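You operate a simulated robot arm through the tools that you are given. There is no shell and no other tool.

Carry out the task below with a simulated robot arm. There is one attempt and no reset: what you move stays moved.

## Task
Clear the plate, start the table at 25 drops and stop it early with STOP.
Fine: The cup goes on the yellow board before the table starts. One run; switch off after it. Set down upright: brass cup.

It is judged by the outcome, as a careful person would: the job done as asked, and still so three seconds after it is handed in. It fails if anything else is knocked over, pushed out of place, dropped, spilled or broken.

## Robot
A 7-joint arm with a two-finger gripper, fixed in place. Base frame: the origin is at the foot of the arm, x ahead of it, y to its left, z up; the work surface is at about z = 90.4. Lengths are in cm, angles in rad, forces in N, time in s.
With the tool pointing down near the work surface it reaches from about 34 to 72 cm from the base axis. Its first joint turns from -1.152 to 1.152 rad. Payload 2.45 kg.
Tool frame: the origin (TCP) lies between the finger pads and is the grasp point; the fingertips stand 2.6 cm ahead of it; z points along the fingers, y is the line along which they close. Largest opening 9.6 cm; the body of the gripper starts 6.9 cm behind the TCP.
Orientation is told as [roll, pitch, yaw] about the base's x, y, z axes, in that order, counted from this pose: with the fingers straight down and closing along the base's y, the tool's x points along the base's -x, its y along +y and its z along -z.

## Interface
- The arm moves only by the tool step_arm. Its argument "steps" is a list of rows, each a list of 2 entries, a list of its own where there are three numbers: the shift along the tool's x, y, z in units of 40 mm (1.0 is 40 mm), then the turn, a rotation vector about the tool's x, y, z in units of 8 degrees (1.0 is 8 degrees). In form: [[[dx, dy, dz], [wx, wy, wz]], ...]. A call has 1 to 20 rows; each row shifts and turns the commanded pose from where the row before left it, along the tool's axes as they then stand. "grip" is the closure, from 0 (fully open) to 1 (shut), set as the call begins (left out, the last holds). A call with a number of a shift or a turn outside -1 to 1 is refused whole. A row lasts 0.2 s, in which the tool goes at most 5 cm and 0.15 rad; a call with a longer step from one row to the next is refused whole, and so is a gripper value outside its range. Where a pose cannot be reached the arm comes as near as it can. A force on the tool above 90 N (or 10 N above the force at the start of the call, whichever is more), or a blocked arm, ends the call early, and 0.2 s more pass. The fingers move at their own pace and stop on an object; they squeeze with about 43 N. The grip force told is the motor's: it shows also when the fingers shut on nothing. Time passes only in rows, and 0.2 s behind the last, so rows that do not move let the fingers close. The reply holds the time, the measured pose of the TCP, the force on the tool along the base axes, the opening and the grip force, in the units named above and with some noise, with the torque about the TCP (base axes, N m) and any sound that the robot's microphone picked up.
- Cameras (640 x 400 px; columns grow to the right, rows downward): "scene" is fixed at [19.03, -41.79, 142.7]; the picture's right is [0.57, -0.82, 0.00], its down [-0.50, -0.35, -0.80] and it looks along [0.65, 0.45, -0.61] (base axes); focal length 214 px, centre (320, 200). "wrist" rides on the gripper at [8.2, 0.3, -9.8] in the tool frame; the picture's right is [-0.04, 1.00, 0.00], its down [-0.73, -0.03, -0.68] and it looks along [-0.68, -0.03, 0.73] (tool axes); focal length 256 px, centre (320, 200). There is no depth. A picture from a camera that has moved, and an enlarged one, comes with that camera's place and axes in the base frame and with its lens. The place of the scene camera against the robot may be out by one fixed shift of up to 1.8 cm in any direction.
- snapshot(camera): a new picture of that camera. The clock stands still meanwhile.
- close_up(camera, box): a new picture of the part [left, top, right, bottom] of that camera's present view, enlarged. The clock stands still meanwhile.
- hand_in(): hands the job in; it is judged then, once.

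Nothing tells you positions but the pictures and the camera data. Unless the task says otherwise, let go and move clear before handing in.

The tools are called after ">>>" as a command line: name --argument value ..., lists and objects as JSON in quotes. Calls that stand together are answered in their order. step_arm: Moves the arm, as the interface text tells. Its arguments: {"type":"object","properties":{"steps":{"type":"array"},"grip":{"type":"number"}},"required":["steps"]} The other tools are called the same way: snapshot (camera) takes a picture; close_up (camera, box) takes an enlarged picture of a part of a camera's view; hand_in () hands the job in.

At the start:

```text
clock: 0.0
tcp_pos: [34.8, 12.06, 137.15]
tool_rot: [-0.001, 0.0, 0.002]
wrist_force: [-0.2, 0.7, -0.4]
wrist_torque: [-0.01, 0.03, 0.01]
grip_width: 9.6
grasp_force: 0.1
```

scene: 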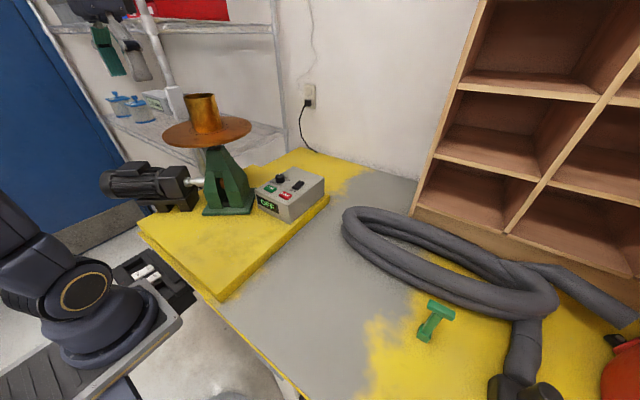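
wrist: 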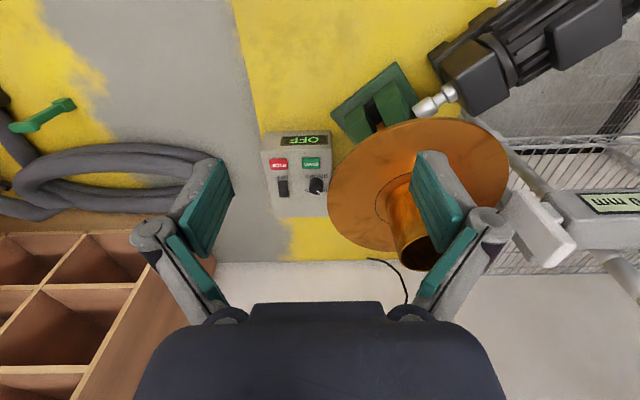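

I see a flow table (brass disc with a brass cup on it) on a green stand, a control box with OFF display, red and green buttons, a rocker switch and a knob, and a yellow board beneath. I'll look closer before moving.

>>> close_up --camera "scene" --box '[230, 150, 350, 225]'

>>> close_up --camera "wrist" --box '[240, 110, 368, 230]'

>>> close_up --camera "scene" --box '[100, 70, 360, 310]'

>>> close_up --camera "wrist" --box '[310, 50, 560, 290]'

```text
5.33 times, centred on (290, 188) of scene
camera zoom: at [19.03, -41.79, 142.7], right [0.57, -0.82, 0.0], down [-0.5, -0.35, -0.8], along [0.65, 0.45, -0.61], focal length 1144 px, centre (480, 267)
```

zoom: 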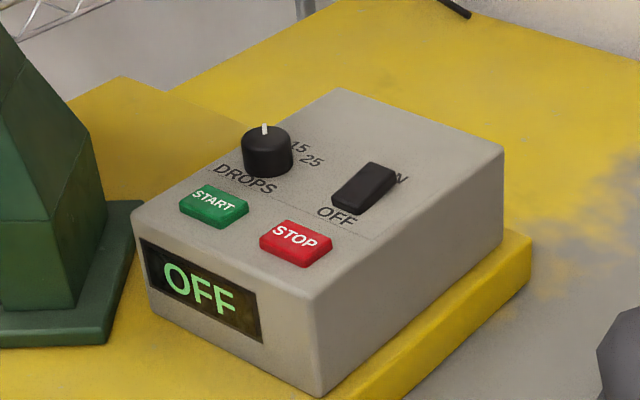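

```text
3.33 times, centred on (304, 170) of wrist
camera zoom: at [26.64, 12.3, 147.01], right [0.04, 1.0, 0.0], down [0.73, -0.03, 0.68], along [0.68, -0.03, -0.73], focal length 853 px, centre (373, 300)
```

zoom: 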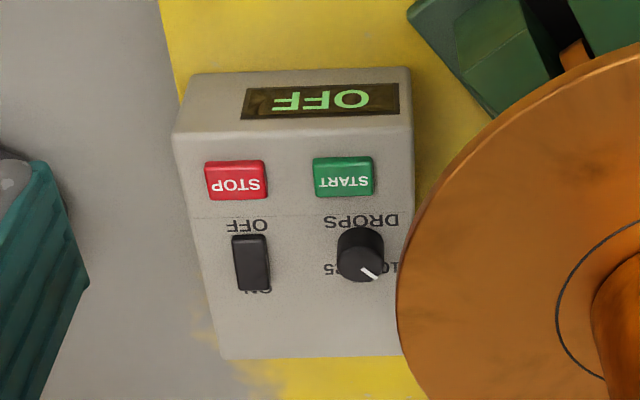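

```text
1.67 times, centred on (230, 190) of scene
camera zoom: at [19.03, -41.79, 142.7], right [0.57, -0.82, 0.0], down [-0.5, -0.35, -0.8], along [0.65, 0.45, -0.61], focal length 358 px, centre (470, 217)
```

zoom: 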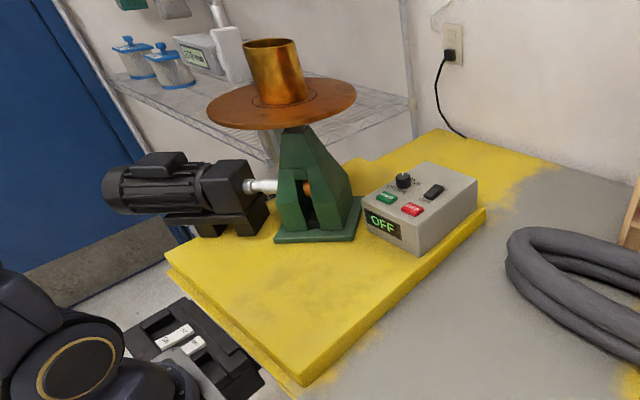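

```text
1.67 times, centred on (435, 170) of wrist
camera zoom: at [26.64, 12.3, 147.01], right [0.04, 1.0, 0.0], down [0.73, -0.03, 0.68], along [0.68, -0.03, -0.73], focal length 427 px, centre (128, 250)
```

zoom: 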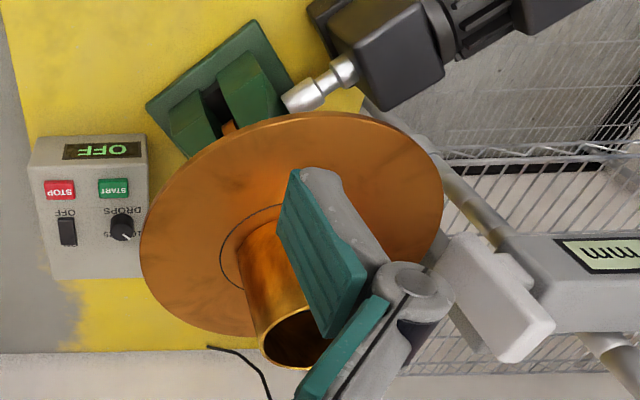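

The cup stands on the plate at roughly (54, 25), with its rim near z 128. The control box's top is near z 99 at about x 58–66, y 1–10. I'll lift the hand and centre the wrist camera on the cup to measure it better.

>>> step_arm --steps '[[[0, 0.8, -0.5], [0, 0, 0]], [[0, 0.8, -0.5], [0, 0, 0]], [[0, 0.8, -0.5], [0, 0, 0]], [[0, 0.8, -0.5], [0, 0, 0]]]' --grip 0

>>> snapshot --camera "wrist"

>>> snapshot --camera "scene"

```text
clock: 1.0
tcp_pos: [33.87, 23.72, 138.22]
tool_rot: [0.001, -0.005, -0.001]
wrist_force: [0.0, 0.2, -1.0]
wrist_torque: [-0.02, -0.02, -0.01]
grip_width: 9.6
grasp_force: 0.1
out of reach, approached as far as the arm can: row 1, 2, 3, 4
```

```text
taken
camera wrist: at [25.65, 24.07, 147.97], right [0.04, 1.0, 0.0], down [0.73, -0.03, 0.68], along [0.68, -0.03, -0.73], focal length 256 px, centre (320, 200)
```

wrist: 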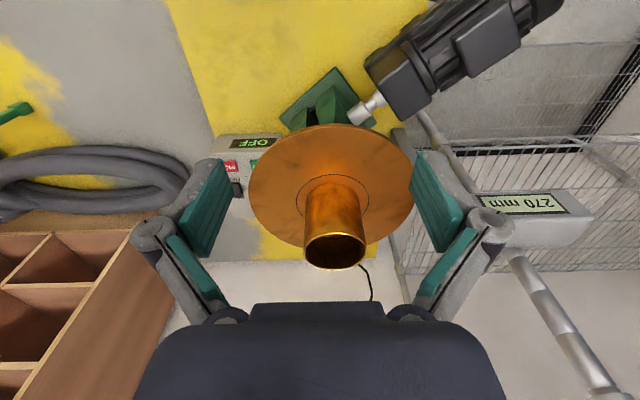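

```text
taken
```

scene: 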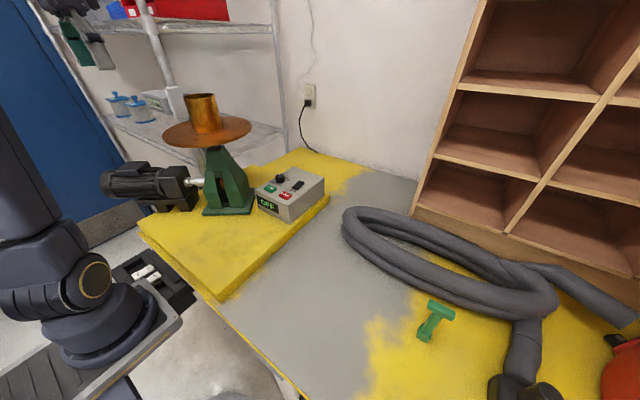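

The arm is near its inner/upper limit here, but the cup is now centred between the fingers. I'll zoom in to measure the cup.

>>> close_up --camera "wrist" --box '[236, 120, 416, 280]'

>>> close_up --camera "scene" --box '[155, 80, 260, 160]'

```text
2.50 times, centred on (326, 200) of wrist
camera zoom: at [25.65, 24.07, 147.97], right [0.04, 1.0, 0.0], down [0.73, -0.03, 0.68], along [0.68, -0.03, -0.73], focal length 640 px, centre (305, 200)
```

zoom: 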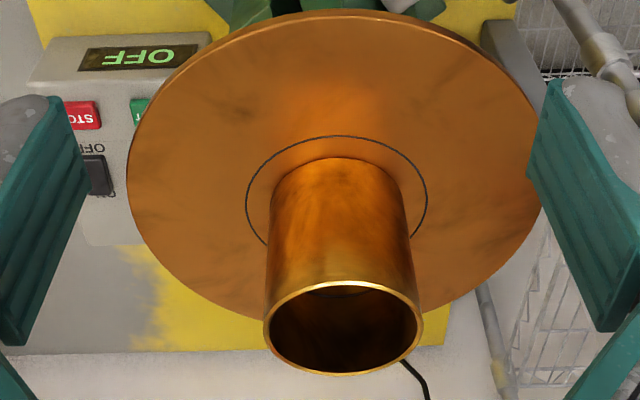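

```text
5.00 times, centred on (208, 120) of scene
camera zoom: at [19.03, -41.79, 142.7], right [0.57, -0.82, 0.0], down [-0.5, -0.35, -0.8], along [0.65, 0.45, -0.61], focal length 1072 px, centre (882, 600)
```

zoom: 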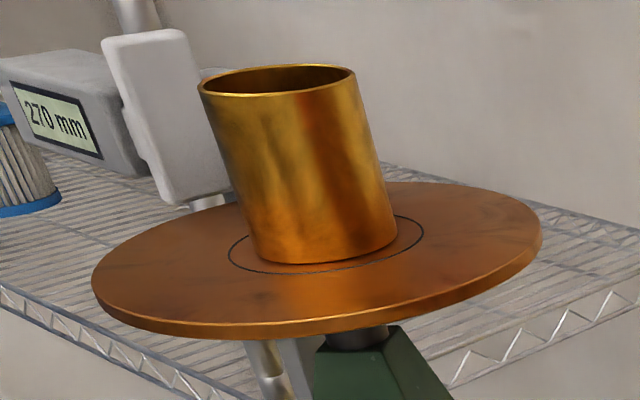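

The cup is a cylinder about 8.2 cm in diameter and 9.5 cm tall, with its axis near (53.2, 24.9). The plate is at about z 119 and the rim at about z 128. I'll move out above it, keeping high, then check alignment.

>>> step_arm --steps '[[[-0.8, 0, 0], [0, 0, 0]], [[-0.8, 0, 0], [0, 0, 0]], [[-0.8, 0, 0], [0, 0, 0]], [[0, 0, 0], [0, 0, 0]]]'

>>> snapshot --camera "wrist"

```text
clock: 2.0
tcp_pos: [39.91, 23.52, 136.94]
tool_rot: [0.0, -0.003, 0.002]
wrist_force: [-0.2, -0.2, 0.0]
wrist_torque: [0.03, -0.02, 0.01]
grip_width: 9.6
grasp_force: 0.0
out of reach, approached as far as the arm can: row 1, 2, 3
```

```text
taken
camera wrist: at [31.6, 23.76, 146.68], right [0.04, 1.0, 0.0], down [0.73, -0.03, 0.68], along [0.68, -0.03, -0.73], focal length 256 px, centre (320, 200)
```

wrist: 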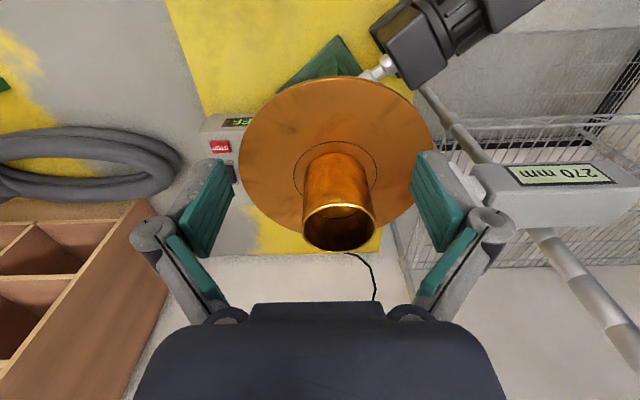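

The arm seems limited in height at this radius. I'll lower the command a little, which is clear of the cup and above the plate, to see where the commanded pose stands.

>>> step_arm --steps '[[[0, 0, 0.5], [0, 0, 0]], [[0, 0, 0.5], [0, 0, 0]], [[0, 0, 0], [0, 0, 0]]]'

```text
clock: 2.8
tcp_pos: [39.87, 23.59, 132.9]
tool_rot: [0.0, -0.001, 0.003]
wrist_force: [0.7, 0.6, 1.4]
wrist_torque: [-0.01, 0.02, 0.01]
grip_width: 9.6
grasp_force: 0.1
```

The command resets to the actual pose each call, so I'm at (39.9, 23.6, 132.9). I'll take another view to refine the rim height before passing over it.

>>> close_up --camera "wrist" --box '[220, 80, 440, 280]'

>>> snapshot --camera "scene"

```text
2.00 times, centred on (330, 180) of wrist
camera zoom: at [31.68, 23.86, 142.73], right [0.04, 1.0, 0.0], down [0.73, -0.03, 0.68], along [0.68, -0.03, -0.73], focal length 512 px, centre (300, 240)
```

zoom: 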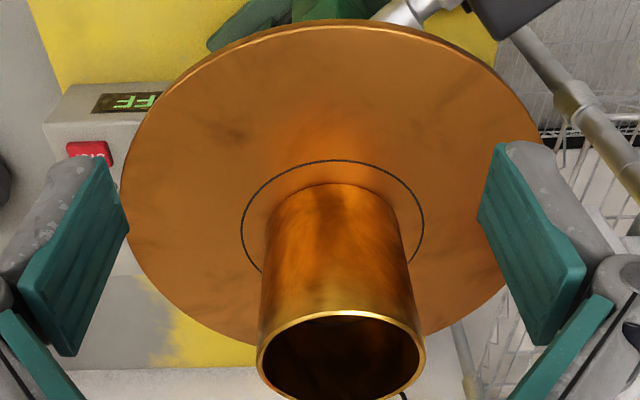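

```text
taken
```

scene: 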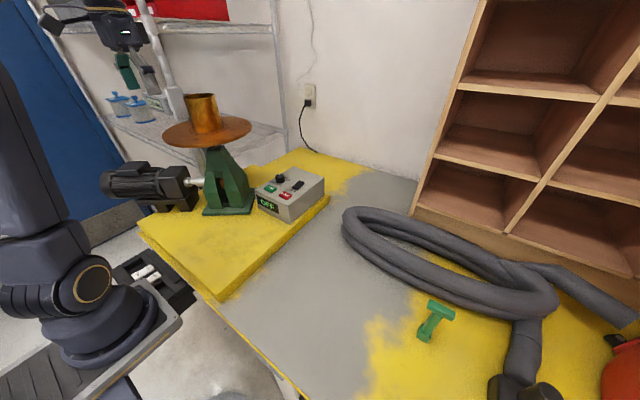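

The rim is about 8.3 cm across, centred near (53.3, 24.9) at z 128.3. I'll move over it at z about 133 with the open fingers straddling it.

>>> step_arm --steps '[[[0, 0.33, -0.05], [0, 0, 0]], [[-0.67, 0, 0], [0, 0, 0]], [[-0.67, 0, 0], [0, 0, 0]], [[-0.67, 0, 0], [0, 0, 0]], [[-0.67, 0, 0], [0, 0, 0]], [[-0.67, 0, 0], [0, 0, 0]], [[0, 0, 0], [0, 0, 0]]]'

>>> snapshot --camera "wrist"

>>> snapshot --camera "scene"

```text
clock: 4.4
tcp_pos: [51.03, 23.95, 131.22]
tool_rot: [0.001, -0.002, 0.001]
wrist_force: [0.0, -0.3, -0.7]
wrist_torque: [0.04, -0.03, 0.03]
grip_width: 9.61
grasp_force: 0.1
out of reach, approached as far as the arm can: row 5, 6
```

```text
taken
camera wrist: at [42.73, 24.31, 141.04], right [0.04, 1.0, 0.0], down [0.73, -0.03, 0.68], along [0.68, -0.03, -0.73], focal length 256 px, centre (320, 200)
```

wrist: 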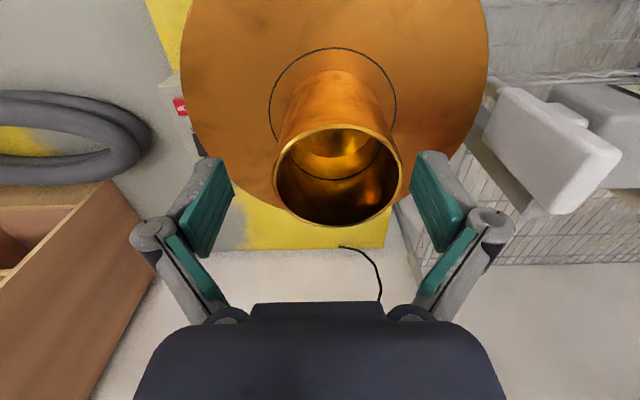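

```text
taken
```

scene: 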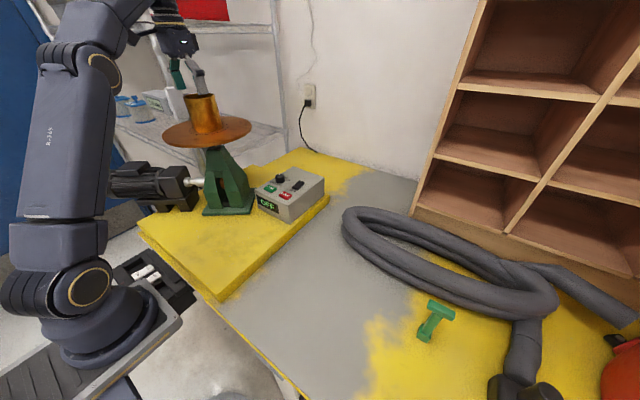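

The fingers are still above the rim, at the arm's reach envelope. I'll look inside the cup and refine its centre before descending.

>>> close_up --camera "wrist" --box '[180, 30, 480, 250]'

>>> close_up --camera "scene" --box '[130, 20, 290, 160]'

```text
1.82 times, centred on (330, 140) of wrist
camera zoom: at [42.73, 24.31, 141.04], right [0.04, 1.0, 0.0], down [0.73, -0.03, 0.68], along [0.68, -0.03, -0.73], focal length 465 px, centre (302, 309)
```

zoom: 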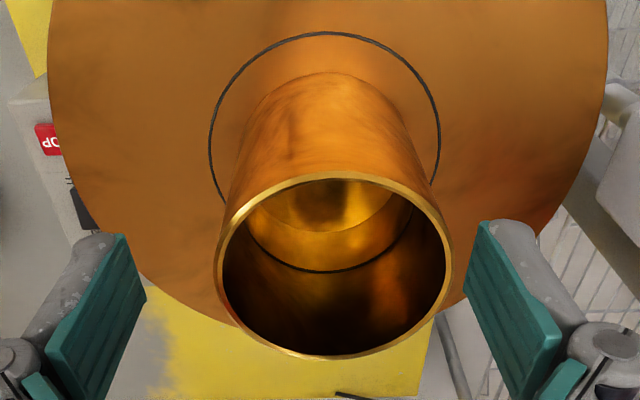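

```text
2.86 times, centred on (210, 90) of scene
camera zoom: at [19.03, -41.79, 142.7], right [0.57, -0.82, 0.0], down [-0.5, -0.35, -0.8], along [0.65, 0.45, -0.61], focal length 613 px, centre (634, 514)
```

zoom: 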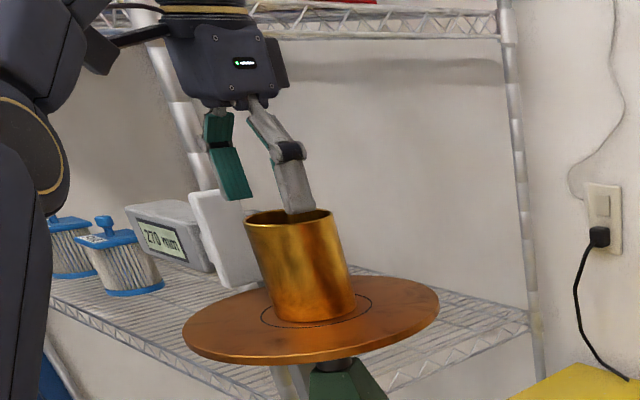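

The cup looks empty. I'll centre the fingers on it (y +1.05, x +2.2), lower slightly, and check the straddle before going down.

>>> step_arm --steps '[[[0, 0.26, 0.1], [0, 0, 0]], [[-0.27, 0, 0.2], [0, 0, 0]], [[-0.27, 0, 0.2], [0, 0, 0]], [[0, 0, 0], [0, 0, 0]]]'

>>> snapshot --camera "wrist"

>>> close_up --camera "scene" --box '[130, 20, 290, 160]'

```text
clock: 5.4
tcp_pos: [52.85, 24.97, 129.26]
tool_rot: [0.0, -0.004, 0.001]
wrist_force: [0.3, 0.2, 0.0]
wrist_torque: [0.04, -0.01, 0.01]
grip_width: 9.62
grasp_force: 0.1
```

```text
taken
camera wrist: at [44.74, 25.32, 139.07], right [0.04, 1.0, 0.0], down [0.73, -0.03, 0.68], along [0.68, -0.03, -0.73], focal length 256 px, centre (320, 200)
```

wrist: 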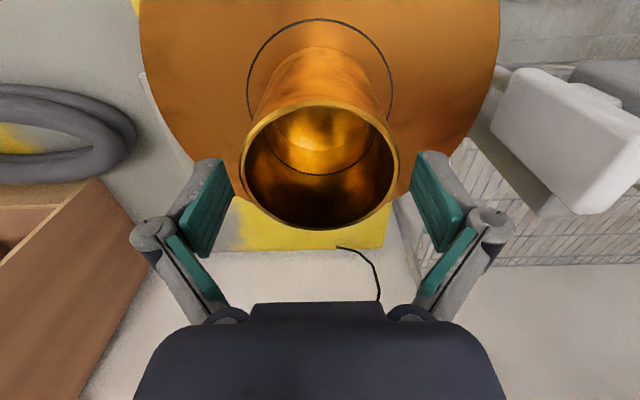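

```text
2.86 times, centred on (210, 90) of scene
camera zoom: at [19.03, -41.79, 142.7], right [0.57, -0.82, 0.0], down [-0.5, -0.35, -0.8], along [0.65, 0.45, -0.61], focal length 613 px, centre (634, 514)
```

zoom: 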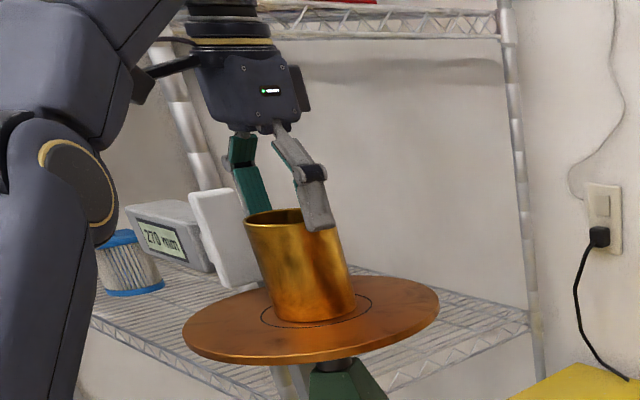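

The fingers straddle the rim evenly, with about 0.65 cm free on each side. I'll descend straight to z about 124, with the fingertips about 2.5 cm above the plate.

>>> step_arm --steps '[[[-0.03, 0, 0.33], [0, 0, 0]], [[0, 0, 0.33], [0, 0, 0]], [[0, 0, 0.33], [0, 0, 0]], [[0, 0, 0.33], [0, 0, 0]], [[0, 0, 0], [0, 0, 0]]]'

>>> close_up --camera "scene" --box '[130, 20, 290, 160]'

>>> snapshot --camera "wrist"

```text
clock: 6.6
tcp_pos: [53.17, 25.19, 124.04]
tool_rot: [-0.001, -0.002, 0.0]
wrist_force: [-0.5, -0.4, 0.4]
wrist_torque: [0.02, 0.02, 0.02]
grip_width: 9.59
grasp_force: 0.1
```

```text
2.86 times, centred on (210, 90) of scene
camera zoom: at [19.03, -41.79, 142.7], right [0.57, -0.82, 0.0], down [-0.5, -0.35, -0.8], along [0.65, 0.45, -0.61], focal length 613 px, centre (634, 514)
```

zoom: 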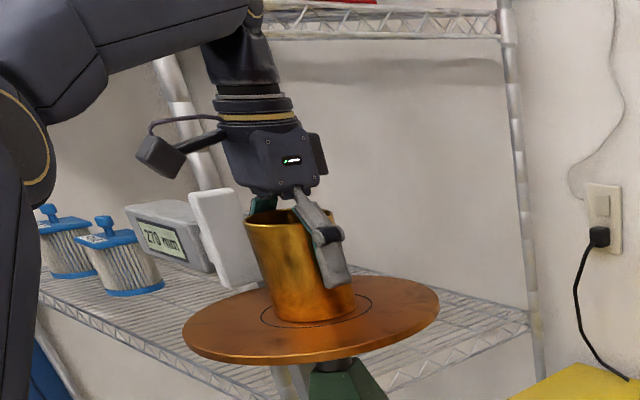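

```text
taken
camera wrist: at [44.92, 25.44, 133.8], right [0.04, 1.0, 0.0], down [0.73, -0.03, 0.68], along [0.68, -0.03, -0.73], focal length 256 px, centre (320, 200)
```

wrist: 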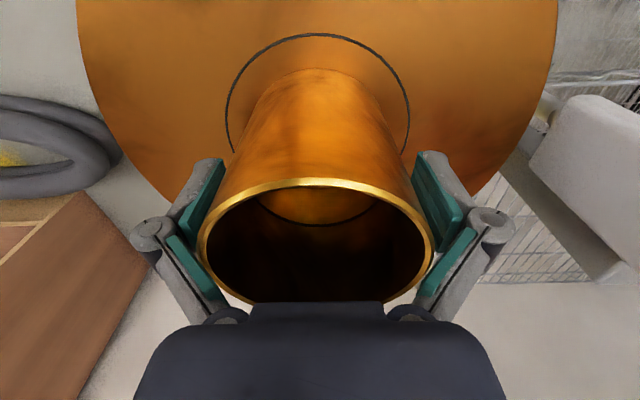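

The fingers are on both sides of the cup with no contact force. I'll close the gripper now.

>>> step_arm --steps '[[[0, 0, 0], [0, 0, 0]], [[0, 0, 0], [0, 0, 0]], [[0, 0, 0], [0, 0, 0]], [[0, 0, 0], [0, 0, 0]]]' --grip 1

>>> snapshot --camera "wrist"

```text
clock: 7.6
tcp_pos: [53.15, 25.05, 124.29]
tool_rot: [0.001, -0.008, 0.0]
wrist_force: [5.5, -6.4, 37.4]
wrist_torque: [-0.03, 0.48, 0.01]
grip_width: 8.88
grasp_force: 43.2
```

```text
taken
camera wrist: at [44.88, 25.34, 134.02], right [0.04, 1.0, 0.0], down [0.73, -0.03, 0.68], along [0.68, -0.03, -0.73], focal length 256 px, centre (320, 200)
```

wrist: 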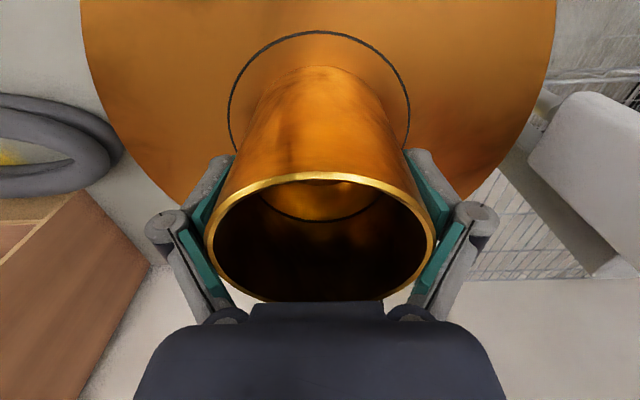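

The cup is gripped (8.9 cm wide, 43 N). The upward force on the tool suggests the pads press the cup down slightly. I'll lift gently by 1 cm first and check.

>>> step_arm --steps '[[[0, 0, -0.1], [0, 0, 0]], [[0, 0, -0.15], [0, 0, 0]], [[0, 0, -0.15], [0, 0, 0]], [[0, 0, 0], [0, 0, 0]]]' --grip 1

>>> close_up --camera "scene" --box '[130, 20, 290, 160]'

>>> snapshot --camera "wrist"

```text
clock: 8.6
tcp_pos: [53.3, 25.1, 125.53]
tool_rot: [-0.002, 0.002, 0.003]
wrist_force: [0.0, 0.2, -4.8]
wrist_torque: [-0.01, -0.02, -0.01]
grip_width: 8.17
grasp_force: 43.4
```

```text
2.86 times, centred on (210, 90) of scene
camera zoom: at [19.04, -41.79, 142.7], right [0.57, -0.82, 0.0], down [-0.5, -0.35, -0.8], along [0.65, 0.45, -0.61], focal length 613 px, centre (634, 514)
```

zoom: 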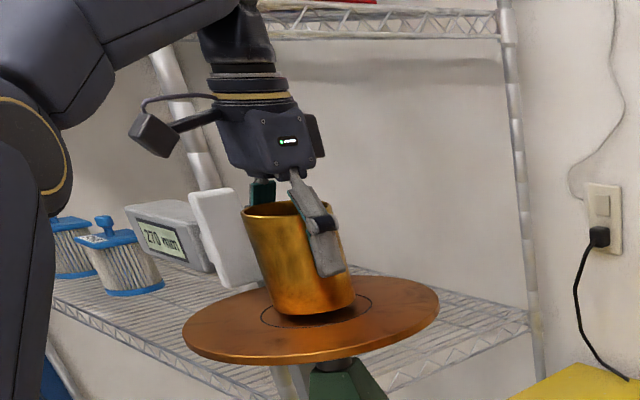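

```text
taken
camera wrist: at [45.03, 25.37, 135.34], right [0.04, 1.0, 0.0], down [0.73, -0.03, 0.68], along [0.68, -0.03, -0.74], focal length 256 px, centre (320, 200)
```

wrist: 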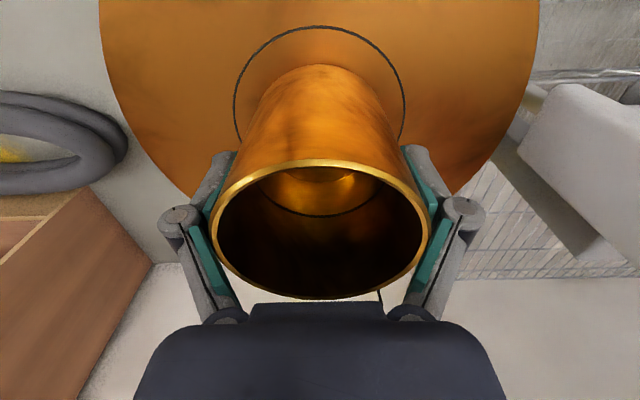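

The cup is free of the plate with a clean grip (8.2 cm, about 0.5 kg). I'll lift to about z 128, carry it off the plate toward the open part of the yellow board near (42, 4), and check there.

>>> step_arm --steps '[[[0, 0, -0.3], [0, 0, 0]], [[0, 0, -0.3], [0, 0, 0]], [[0.28, -0.53, 0], [0, 0, 0]], [[0.28, -0.53, 0], [0, 0, 0]], [[0.28, -0.53, 0], [0, 0, 0]], [[0.28, -0.53, 0], [0, 0, 0]], [[0.28, -0.53, 0], [0, 0, 0]], [[0.28, -0.53, 0], [0, 0, 0]], [[0.28, -0.53, 0], [0, 0, 0]], [[0.28, -0.53, 0], [0, 0, 0]], [[0.28, -0.53, 0], [0, 0, 0]], [[0.28, -0.53, 0], [0, 0, 0]], [[0, 0, 0], [0, 0, 0]]]' --grip 1

>>> snapshot --camera "wrist"

>>> snapshot --camera "scene"

```text
clock: 11.4
tcp_pos: [41.79, 3.7, 127.97]
tool_rot: [-0.004, 0.0, 0.002]
wrist_force: [0.1, -0.3, -6.4]
wrist_torque: [-0.01, -0.01, 0.0]
grip_width: 8.16
grasp_force: 43.0
```

```text
taken
camera wrist: at [33.7, 4.07, 137.86], right [0.04, 1.0, 0.0], down [0.73, -0.03, 0.68], along [0.68, -0.03, -0.73], focal length 256 px, centre (320, 200)
```

wrist: 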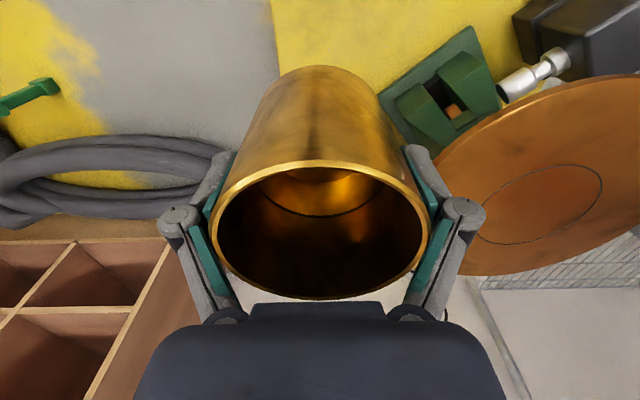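

```text
taken
```

scene: 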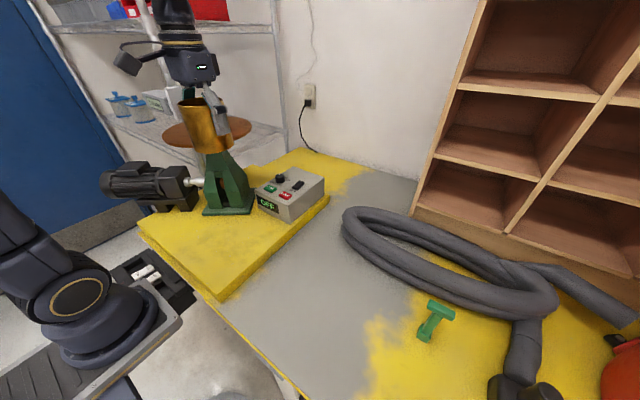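

The cup is clear of the plate and over the open board. The board's near edge is at about y −2.8, so I'll shift to y about 5.5 for margin and lower most of the way.

>>> step_arm --steps '[[[0, 0.45, 0], [0, 0, 0]], [[0, 0, 0.5], [0, 0, 0]], [[0, 0, 0.5], [0, 0, 0]], [[0, 0, 0.5], [0, 0, 0]], [[0, 0, 0.5], [0, 0, 0]], [[0, 0, 0.5], [0, 0, 0]], [[0, 0, 0.5], [0, 0, 0]], [[0, 0, 0.5], [0, 0, 0]], [[0, 0, 0.5], [0, 0, 0]], [[0, 0, 0.5], [0, 0, 0]], [[0, 0, 0.5], [0, 0, 0]], [[0, 0, 0.5], [0, 0, 0]], [[0, 0, 0], [0, 0, 0]]]' --grip 1

>>> snapshot --camera "wrist"

>>> snapshot --camera "scene"

```text
clock: 14.2
tcp_pos: [42.02, 5.73, 105.95]
tool_rot: [0.0, -0.001, 0.002]
wrist_force: [-0.9, 0.0, -5.7]
wrist_torque: [-0.02, 0.0, 0.01]
grip_width: 8.17
grasp_force: 42.4
```

```text
taken
camera wrist: at [33.76, 6.0, 115.73], right [0.04, 1.0, 0.0], down [0.73, -0.03, 0.68], along [0.68, -0.03, -0.73], focal length 256 px, centre (320, 200)
```

wrist: 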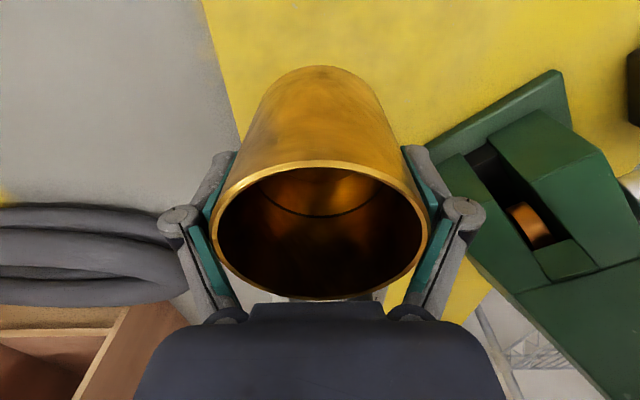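

```text
taken
```

scene: 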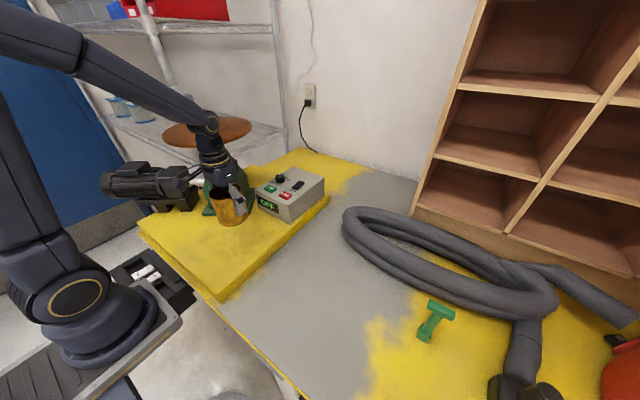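

The cup hangs upright over the board, well inside the edge. I'll lower another 5 cm and then creep to contact.

>>> step_arm --steps '[[[0, 0, 0.25], [0, 0, 0]], [[0, 0, 0.25], [0, 0, 0]], [[0, 0, 0.25], [0, 0, 0]], [[0, 0, 0.25], [0, 0, 0]], [[0, 0, 0.15], [0, 0, 0]], [[0, 0, 0], [0, 0, 0]]]' --grip 1

>>> close_up --camera "scene" --box '[180, 130, 300, 250]'

```text
clock: 15.6
tcp_pos: [42.04, 5.74, 101.36]
tool_rot: [-0.002, -0.001, 0.001]
wrist_force: [-0.1, -0.5, -5.3]
wrist_torque: [0.01, 0.02, 0.02]
grip_width: 8.18
grasp_force: 42.9
```

```text
3.33 times, centred on (240, 190) of scene
camera zoom: at [19.04, -41.79, 142.7], right [0.57, -0.82, 0.0], down [-0.5, -0.35, -0.8], along [0.65, 0.45, -0.61], focal length 715 px, centre (587, 233)
```

zoom: 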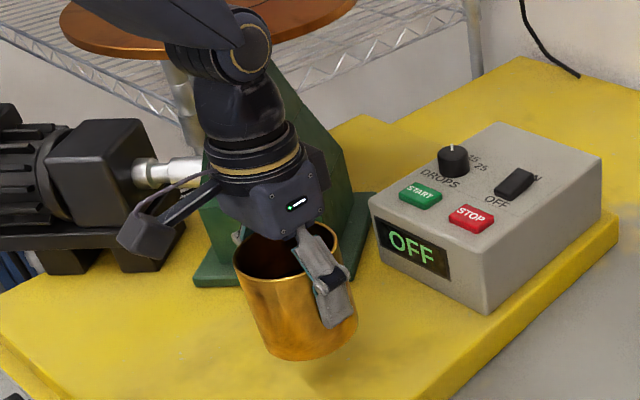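

The cup is still hovering, with a force equal to its weight. I'll creep down in small steps watching for contact.

>>> step_arm --steps '[[[0, 0, 0.1], [0, 0, 0]], [[0, 0, 0.1], [0, 0, 0]], [[0, 0, 0], [0, 0, 0]]]' --grip 1

>>> step_arm --steps '[[[0, 0, 0.1], [0, 0, 0]], [[0, 0, 0], [0, 0, 0]]]' --grip 1

```text
clock: 16.4
tcp_pos: [41.8, 5.6, 100.55]
tool_rot: [-0.004, 0.001, 0.002]
wrist_force: [0.3, 0.4, -6.1]
wrist_torque: [0.0, 0.02, -0.02]
grip_width: 8.16
grasp_force: 43.3
```

```text
clock: 17.0
tcp_pos: [41.91, 5.51, 100.21]
tool_rot: [-0.001, 0.0, 0.003]
wrist_force: [-0.4, 0.7, -5.5]
wrist_torque: [0.0, -0.01, -0.05]
grip_width: 8.16
grasp_force: 42.3
```

No contact yet, so I'll continue in small steps.

>>> step_arm --steps '[[[0, 0, 0.08], [0, 0, 0]], [[0, 0, 0], [0, 0, 0]]]' --grip 1

>>> step_arm --steps '[[[0, 0, 0.08], [0, 0, 0]], [[0, 0, 0], [0, 0, 0]]]' --grip 1

>>> close_up --camera "scene" --box '[180, 130, 300, 250]'

```text
clock: 17.6
tcp_pos: [41.98, 5.51, 99.89]
tool_rot: [-0.001, -0.003, 0.003]
wrist_force: [-0.4, 0.4, -5.5]
wrist_torque: [-0.02, 0.03, 0.0]
grip_width: 8.14
grasp_force: 43.1
```

```text
clock: 18.2
tcp_pos: [42.0, 5.64, 99.46]
tool_rot: [-0.002, 0.0, 0.002]
wrist_force: [-0.3, 0.3, -5.0]
wrist_torque: [0.03, -0.01, -0.01]
grip_width: 8.16
grasp_force: 42.5
```

```text
3.33 times, centred on (240, 190) of scene
camera zoom: at [19.04, -41.79, 142.7], right [0.57, -0.82, 0.0], down [-0.5, -0.35, -0.8], along [0.65, 0.45, -0.61], focal length 715 px, centre (587, 233)
```

zoom: 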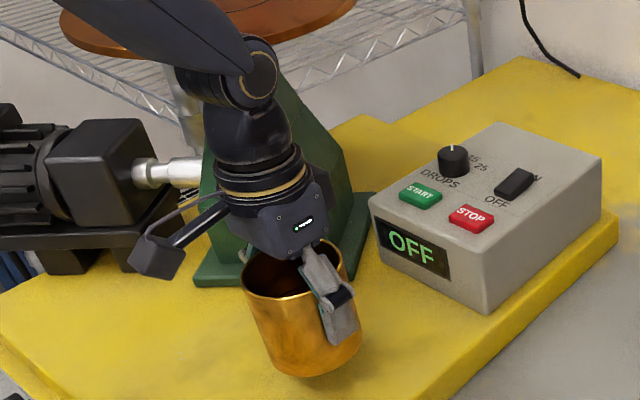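

There is still a small gap with a shadow beneath the cup, so I'll keep creeping.

>>> step_arm --steps '[[[0, 0, 0.08], [0, 0, 0]], [[0, 0, 0], [0, 0, 0]]]' --grip 1

>>> step_arm --steps '[[[0, 0, 0.06], [0, 0, 0]], [[0, 0, 0], [0, 0, 0]]]' --grip 1

>>> step_arm --steps '[[[0, 0, 0.06], [0, 0, 0]], [[0, 0, 0], [0, 0, 0]]]' --grip 1

>>> close_up --camera "scene" --box '[180, 130, 300, 250]'

```text
clock: 18.8
tcp_pos: [41.95, 5.55, 99.19]
tool_rot: [-0.001, -0.003, 0.001]
wrist_force: [-0.5, -0.4, -5.4]
wrist_torque: [0.03, -0.01, -0.02]
grip_width: 8.18
grasp_force: 43.2
```

```text
clock: 19.4
tcp_pos: [42.01, 5.55, 98.96]
tool_rot: [-0.002, -0.002, 0.001]
wrist_force: [0.3, 0.4, -5.2]
wrist_torque: [-0.01, 0.03, 0.02]
grip_width: 8.17
grasp_force: 43.1
```

```text
clock: 20.0
tcp_pos: [41.96, 5.62, 98.76]
tool_rot: [-0.001, -0.002, 0.003]
wrist_force: [0.8, -0.2, -5.5]
wrist_torque: [0.03, -0.02, 0.0]
grip_width: 8.14
grasp_force: 42.9
```

```text
3.33 times, centred on (240, 190) of scene
camera zoom: at [19.04, -41.79, 142.7], right [0.57, -0.82, 0.0], down [-0.5, -0.35, -0.8], along [0.65, 0.45, -0.61], focal length 715 px, centre (587, 233)
```

zoom: 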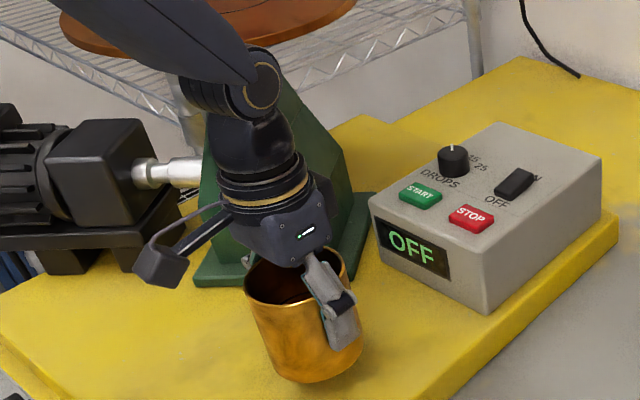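

It's nearly down, so I'll keep creeping until the force changes.

>>> step_arm --steps '[[[0, 0, 0.06], [0, 0, 0]], [[0, 0, 0], [0, 0, 0]]]' --grip 1

>>> step_arm --steps '[[[0, 0, 0.06], [0, 0, 0]], [[0, 0, 0], [0, 0, 0]]]' --grip 1

>>> step_arm --steps '[[[0, 0, 0.06], [0, 0, 0]], [[0, 0, 0], [0, 0, 0]]]' --grip 1

```text
clock: 20.6
tcp_pos: [41.93, 5.56, 98.63]
tool_rot: [-0.001, 0.0, 0.001]
wrist_force: [-0.2, 0.4, -5.5]
wrist_torque: [0.0, 0.01, -0.01]
grip_width: 8.17
grasp_force: 43.2
```

```text
clock: 21.2
tcp_pos: [41.89, 5.55, 98.31]
tool_rot: [-0.002, -0.001, 0.003]
wrist_force: [-0.7, 0.4, -6.0]
wrist_torque: [0.0, -0.02, 0.0]
grip_width: 8.15
grasp_force: 42.6
```

```text
clock: 21.8
tcp_pos: [41.88, 5.47, 97.99]
tool_rot: [-0.001, 0.001, 0.0]
wrist_force: [0.6, -0.7, -6.2]
wrist_torque: [0.01, 0.06, 0.02]
grip_width: 8.14
grasp_force: 43.3
```

Still no contact at TCP z 98.0, so I'll check the gap visually.

>>> close_up --camera "scene" --box '[200, 180, 260, 250]'

>>> snapshot --camera "wrist"

```text
5.71 times, centred on (230, 215) of scene
camera zoom: at [19.04, -41.79, 142.7], right [0.57, -0.82, 0.0], down [-0.5, -0.35, -0.8], along [0.65, 0.45, -0.61], focal length 1226 px, centre (834, 114)
```

zoom: 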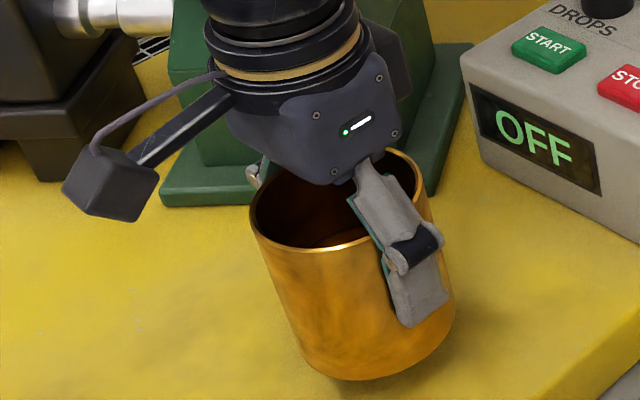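

```text
taken
camera wrist: at [33.72, 5.82, 107.9], right [0.04, 1.0, 0.0], down [0.73, -0.03, 0.68], along [0.68, -0.03, -0.73], focal length 256 px, centre (320, 200)
```

wrist: 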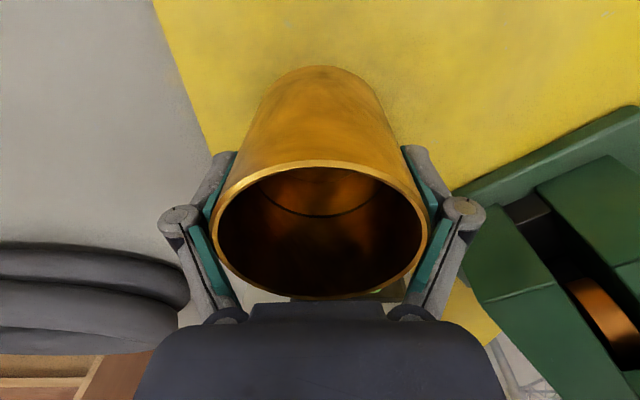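

The shadow at the cup's base is now thin, so it's very close. I'll continue the creep.

>>> step_arm --steps '[[[0, 0, 0.06], [0, 0, 0]], [[0, 0, 0], [0, 0, 0]]]' --grip 1

>>> step_arm --steps '[[[0, 0, 0.06], [0, 0, 0]], [[0, 0, 0], [0, 0, 0]]]' --grip 1

>>> step_arm --steps '[[[0, 0, 0.05], [0, 0, 0]], [[0, 0, 0], [0, 0, 0]]]' --grip 1

```text
clock: 22.4
tcp_pos: [42.03, 5.56, 97.89]
tool_rot: [-0.001, -0.001, 0.001]
wrist_force: [0.5, -0.1, -5.6]
wrist_torque: [0.0, -0.02, 0.01]
grip_width: 8.16
grasp_force: 42.9
```

```text
clock: 23.0
tcp_pos: [41.94, 5.61, 97.65]
tool_rot: [-0.001, -0.001, 0.003]
wrist_force: [-0.3, -0.3, -6.3]
wrist_torque: [-0.01, 0.03, -0.01]
grip_width: 8.15
grasp_force: 43.3
```

```text
clock: 23.6
tcp_pos: [42.07, 5.56, 97.41]
tool_rot: [-0.003, -0.001, 0.001]
wrist_force: [-1.0, -0.7, -5.8]
wrist_torque: [-0.01, 0.0, -0.04]
grip_width: 8.16
grasp_force: 42.6
```

>>> step_arm --steps '[[[0, 0, 0.06], [0, 0, 0]], [[0, 0, 0], [0, 0, 0]]]' --grip 1

>>> step_arm --steps '[[[0, 0, 0.05], [0, 0, 0]], [[0, 0, 0], [0, 0, 0]]]' --grip 1

>>> close_up --camera "scene" --box '[200, 180, 260, 250]'

```text
clock: 24.2
tcp_pos: [42.01, 5.53, 97.09]
tool_rot: [-0.003, 0.0, 0.0]
wrist_force: [0.3, 0.8, -6.8]
wrist_torque: [0.0, 0.0, 0.03]
grip_width: 8.16
grasp_force: 42.7
```

```text
clock: 24.8
tcp_pos: [42.01, 5.56, 96.94]
tool_rot: [-0.003, 0.001, 0.001]
wrist_force: [0.1, 0.2, -5.3]
wrist_torque: [0.0, -0.01, -0.01]
grip_width: 8.15
grasp_force: 42.7
```

```text
5.71 times, centred on (230, 215) of scene
camera zoom: at [19.04, -41.79, 142.7], right [0.57, -0.82, 0.0], down [-0.5, -0.35, -0.8], along [0.65, 0.45, -0.61], focal length 1226 px, centre (834, 114)
```

zoom: 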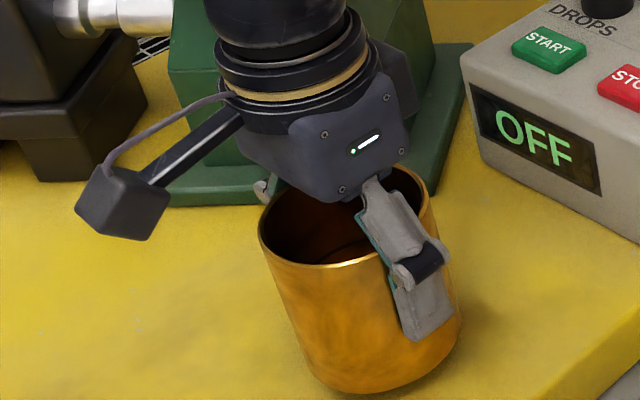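

>>> step_arm --steps '[[[0, 0, 0.06], [0, 0, 0]], [[0, 0, 0], [0, 0, 0]]]' --grip 1

>>> step_arm --steps '[[[0, 0, 0.05], [0, 0, 0]], [[0, 0, 0], [0, 0, 0]]]' --grip 1

>>> step_arm --steps '[[[0, 0, 0.05], [0, 0, 0]], [[0, 0, 0], [0, 0, 0]]]' --grip 1

```text
clock: 25.4
tcp_pos: [41.92, 5.64, 96.63]
tool_rot: [-0.002, 0.001, 0.002]
wrist_force: [0.5, 0.4, -5.1]
wrist_torque: [-0.02, -0.01, 0.02]
grip_width: 8.12
grasp_force: 42.9
```

```text
clock: 26.0
tcp_pos: [42.07, 5.59, 96.42]
tool_rot: [-0.001, -0.001, 0.001]
wrist_force: [0.4, 0.1, -4.6]
wrist_torque: [0.03, -0.01, 0.01]
grip_width: 8.16
grasp_force: 43.1
```

```text
clock: 26.6
tcp_pos: [42.1, 5.58, 96.35]
tool_rot: [-0.001, -0.002, 0.002]
wrist_force: [-0.5, -0.4, -5.4]
wrist_torque: [0.01, 0.0, 0.02]
grip_width: 8.12
grasp_force: 43.2
```

>>> step_arm --steps '[[[0, 0, 0.05], [0, 0, 0]], [[0, 0, 0], [0, 0, 0]]]' --grip 1

>>> step_arm --steps '[[[0, 0, 0.05], [0, 0, 0]], [[0, 0, 0], [0, 0, 0]]]' --grip 1

>>> close_up --camera "scene" --box '[200, 180, 260, 250]'

```text
clock: 27.2
tcp_pos: [41.91, 5.48, 96.21]
tool_rot: [-0.001, 0.0, 0.002]
wrist_force: [0.9, 0.0, -6.3]
wrist_torque: [0.0, -0.01, -0.01]
grip_width: 8.19
grasp_force: 43.0
```

```text
clock: 27.8
tcp_pos: [41.95, 5.55, 95.9]
tool_rot: [-0.001, 0.0, 0.002]
wrist_force: [0.1, 0.4, -6.4]
wrist_torque: [-0.02, -0.01, 0.02]
grip_width: 8.13
grasp_force: 42.7
```

```text
5.71 times, centred on (230, 215) of scene
camera zoom: at [19.04, -41.79, 142.7], right [0.57, -0.82, 0.0], down [-0.5, -0.35, -0.8], along [0.65, 0.45, -0.61], focal length 1226 px, centre (834, 114)
```

zoom: 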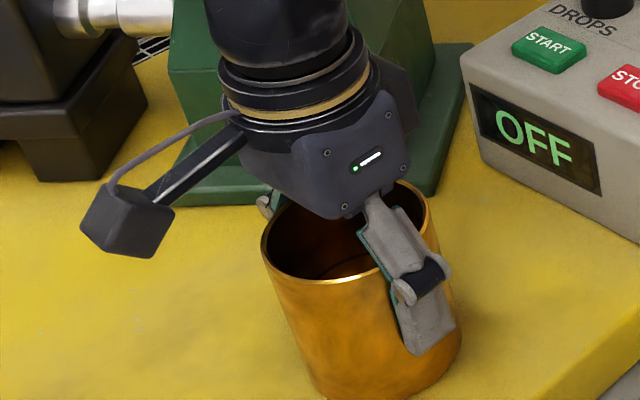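

>>> close_up --camera "scene" --box '[200, 200, 270, 260]'

>>> step_arm --steps '[[[0, 0, 0.05], [0, 0, 0]], [[0, 0, 0], [0, 0, 0]]]' --grip 1

>>> step_arm --steps '[[[0, 0, 0.05], [0, 0, 0]], [[0, 0, 0], [0, 0, 0]]]' --grip 1

```text
6.67 times, centred on (235, 230) of scene
camera zoom: at [19.04, -41.79, 142.7], right [0.57, -0.82, 0.0], down [-0.5, -0.35, -0.8], along [0.65, 0.45, -0.61], focal length 1430 px, centre (887, 0)
```

zoom: 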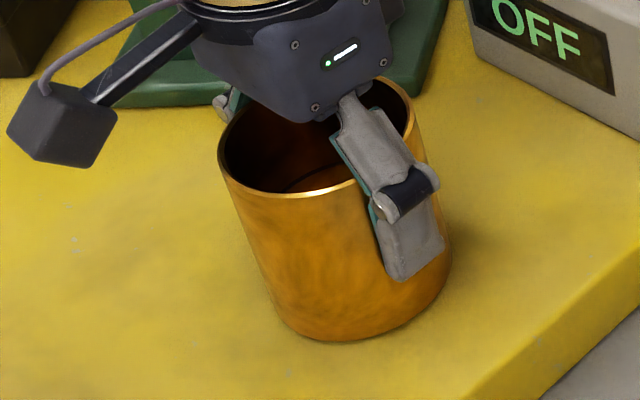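

```text
clock: 28.4
tcp_pos: [41.96, 5.67, 95.66]
tool_rot: [-0.003, -0.001, 0.002]
wrist_force: [0.4, 0.2, -5.4]
wrist_torque: [0.02, 0.0, 0.0]
grip_width: 8.14
grasp_force: 43.5
```

```text
clock: 29.0
tcp_pos: [41.94, 5.65, 95.65]
tool_rot: [-0.001, -0.005, 0.001]
wrist_force: [-8.1, -2.8, 43.7]
wrist_torque: [-0.09, 0.6, -0.01]
grip_width: 8.18
grasp_force: 42.3
```

Contact with the board at TCP z 95.65. I'll relax the pressing slightly before opening.

>>> step_arm --steps '[[[0, 0, -0.02], [0, 0, 0]], [[0, 0, 0], [0, 0, 0]]]' --grip 1

>>> close_up --camera "scene" --box '[190, 190, 280, 260]'

```text
clock: 29.6
tcp_pos: [41.93, 5.7, 95.61]
tool_rot: [0.0, -0.005, 0.001]
wrist_force: [-5.8, -1.1, 38.8]
wrist_torque: [0.01, -0.51, -0.02]
grip_width: 8.2
grasp_force: 43.3
```

```text
5.71 times, centred on (235, 225) of scene
camera zoom: at [18.96, -41.8, 142.71], right [0.57, -0.82, 0.0], down [-0.5, -0.35, -0.8], along [0.65, 0.45, -0.6], focal length 1226 px, centre (806, 57)
```

zoom: 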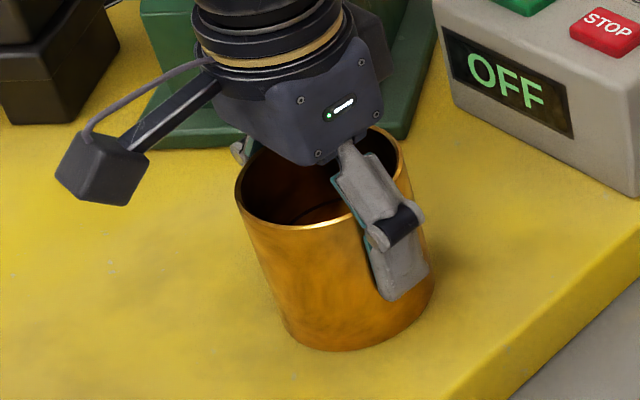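

>>> step_arm --steps '[[[0, 0, -0.04], [0, 0, 0]], [[0, 0, 0], [0, 0, 0]]]' --grip 1

```text
clock: 30.2
tcp_pos: [41.99, 5.54, 95.74]
tool_rot: [0.0, -0.001, 0.001]
wrist_force: [3.9, 1.5, 4.7]
wrist_torque: [0.13, -0.59, 0.03]
grip_width: 8.16
grasp_force: 43.2
```

The cup is resting lightly on the board. I'll open the gripper and wait.

>>> step_arm --steps '[[[0, 0, 0], [0, 0, 0]], [[0, 0, 0], [0, 0, 0]], [[0, 0, 0], [0, 0, 0]]]' --grip 0

>>> close_up --camera "scene" --box '[190, 190, 280, 260]'

>>> snapshot --camera "wrist"

```text
clock: 31.0
tcp_pos: [42.02, 5.62, 95.77]
tool_rot: [-0.002, 0.001, 0.001]
wrist_force: [-1.0, -0.4, -0.7]
wrist_torque: [0.01, 0.0, -0.02]
grip_width: 9.6
grasp_force: 0.0
```

```text
5.71 times, centred on (235, 225) of scene
camera zoom: at [19.03, -41.79, 142.7], right [0.57, -0.82, 0.0], down [-0.5, -0.35, -0.8], along [0.65, 0.45, -0.61], focal length 1226 px, centre (806, 57)
```

zoom: 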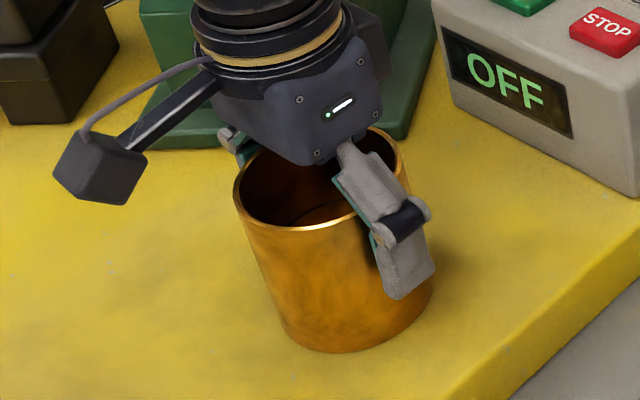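

```text
taken
camera wrist: at [33.69, 5.9, 105.55], right [0.04, 1.0, 0.0], down [0.73, -0.03, 0.68], along [0.68, -0.03, -0.73], focal length 256 px, centre (320, 200)
```

wrist: 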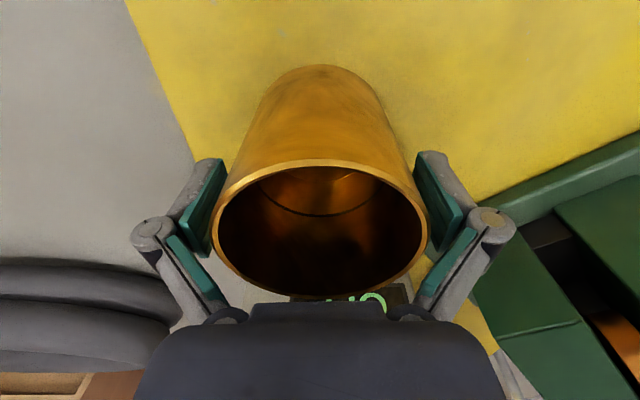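

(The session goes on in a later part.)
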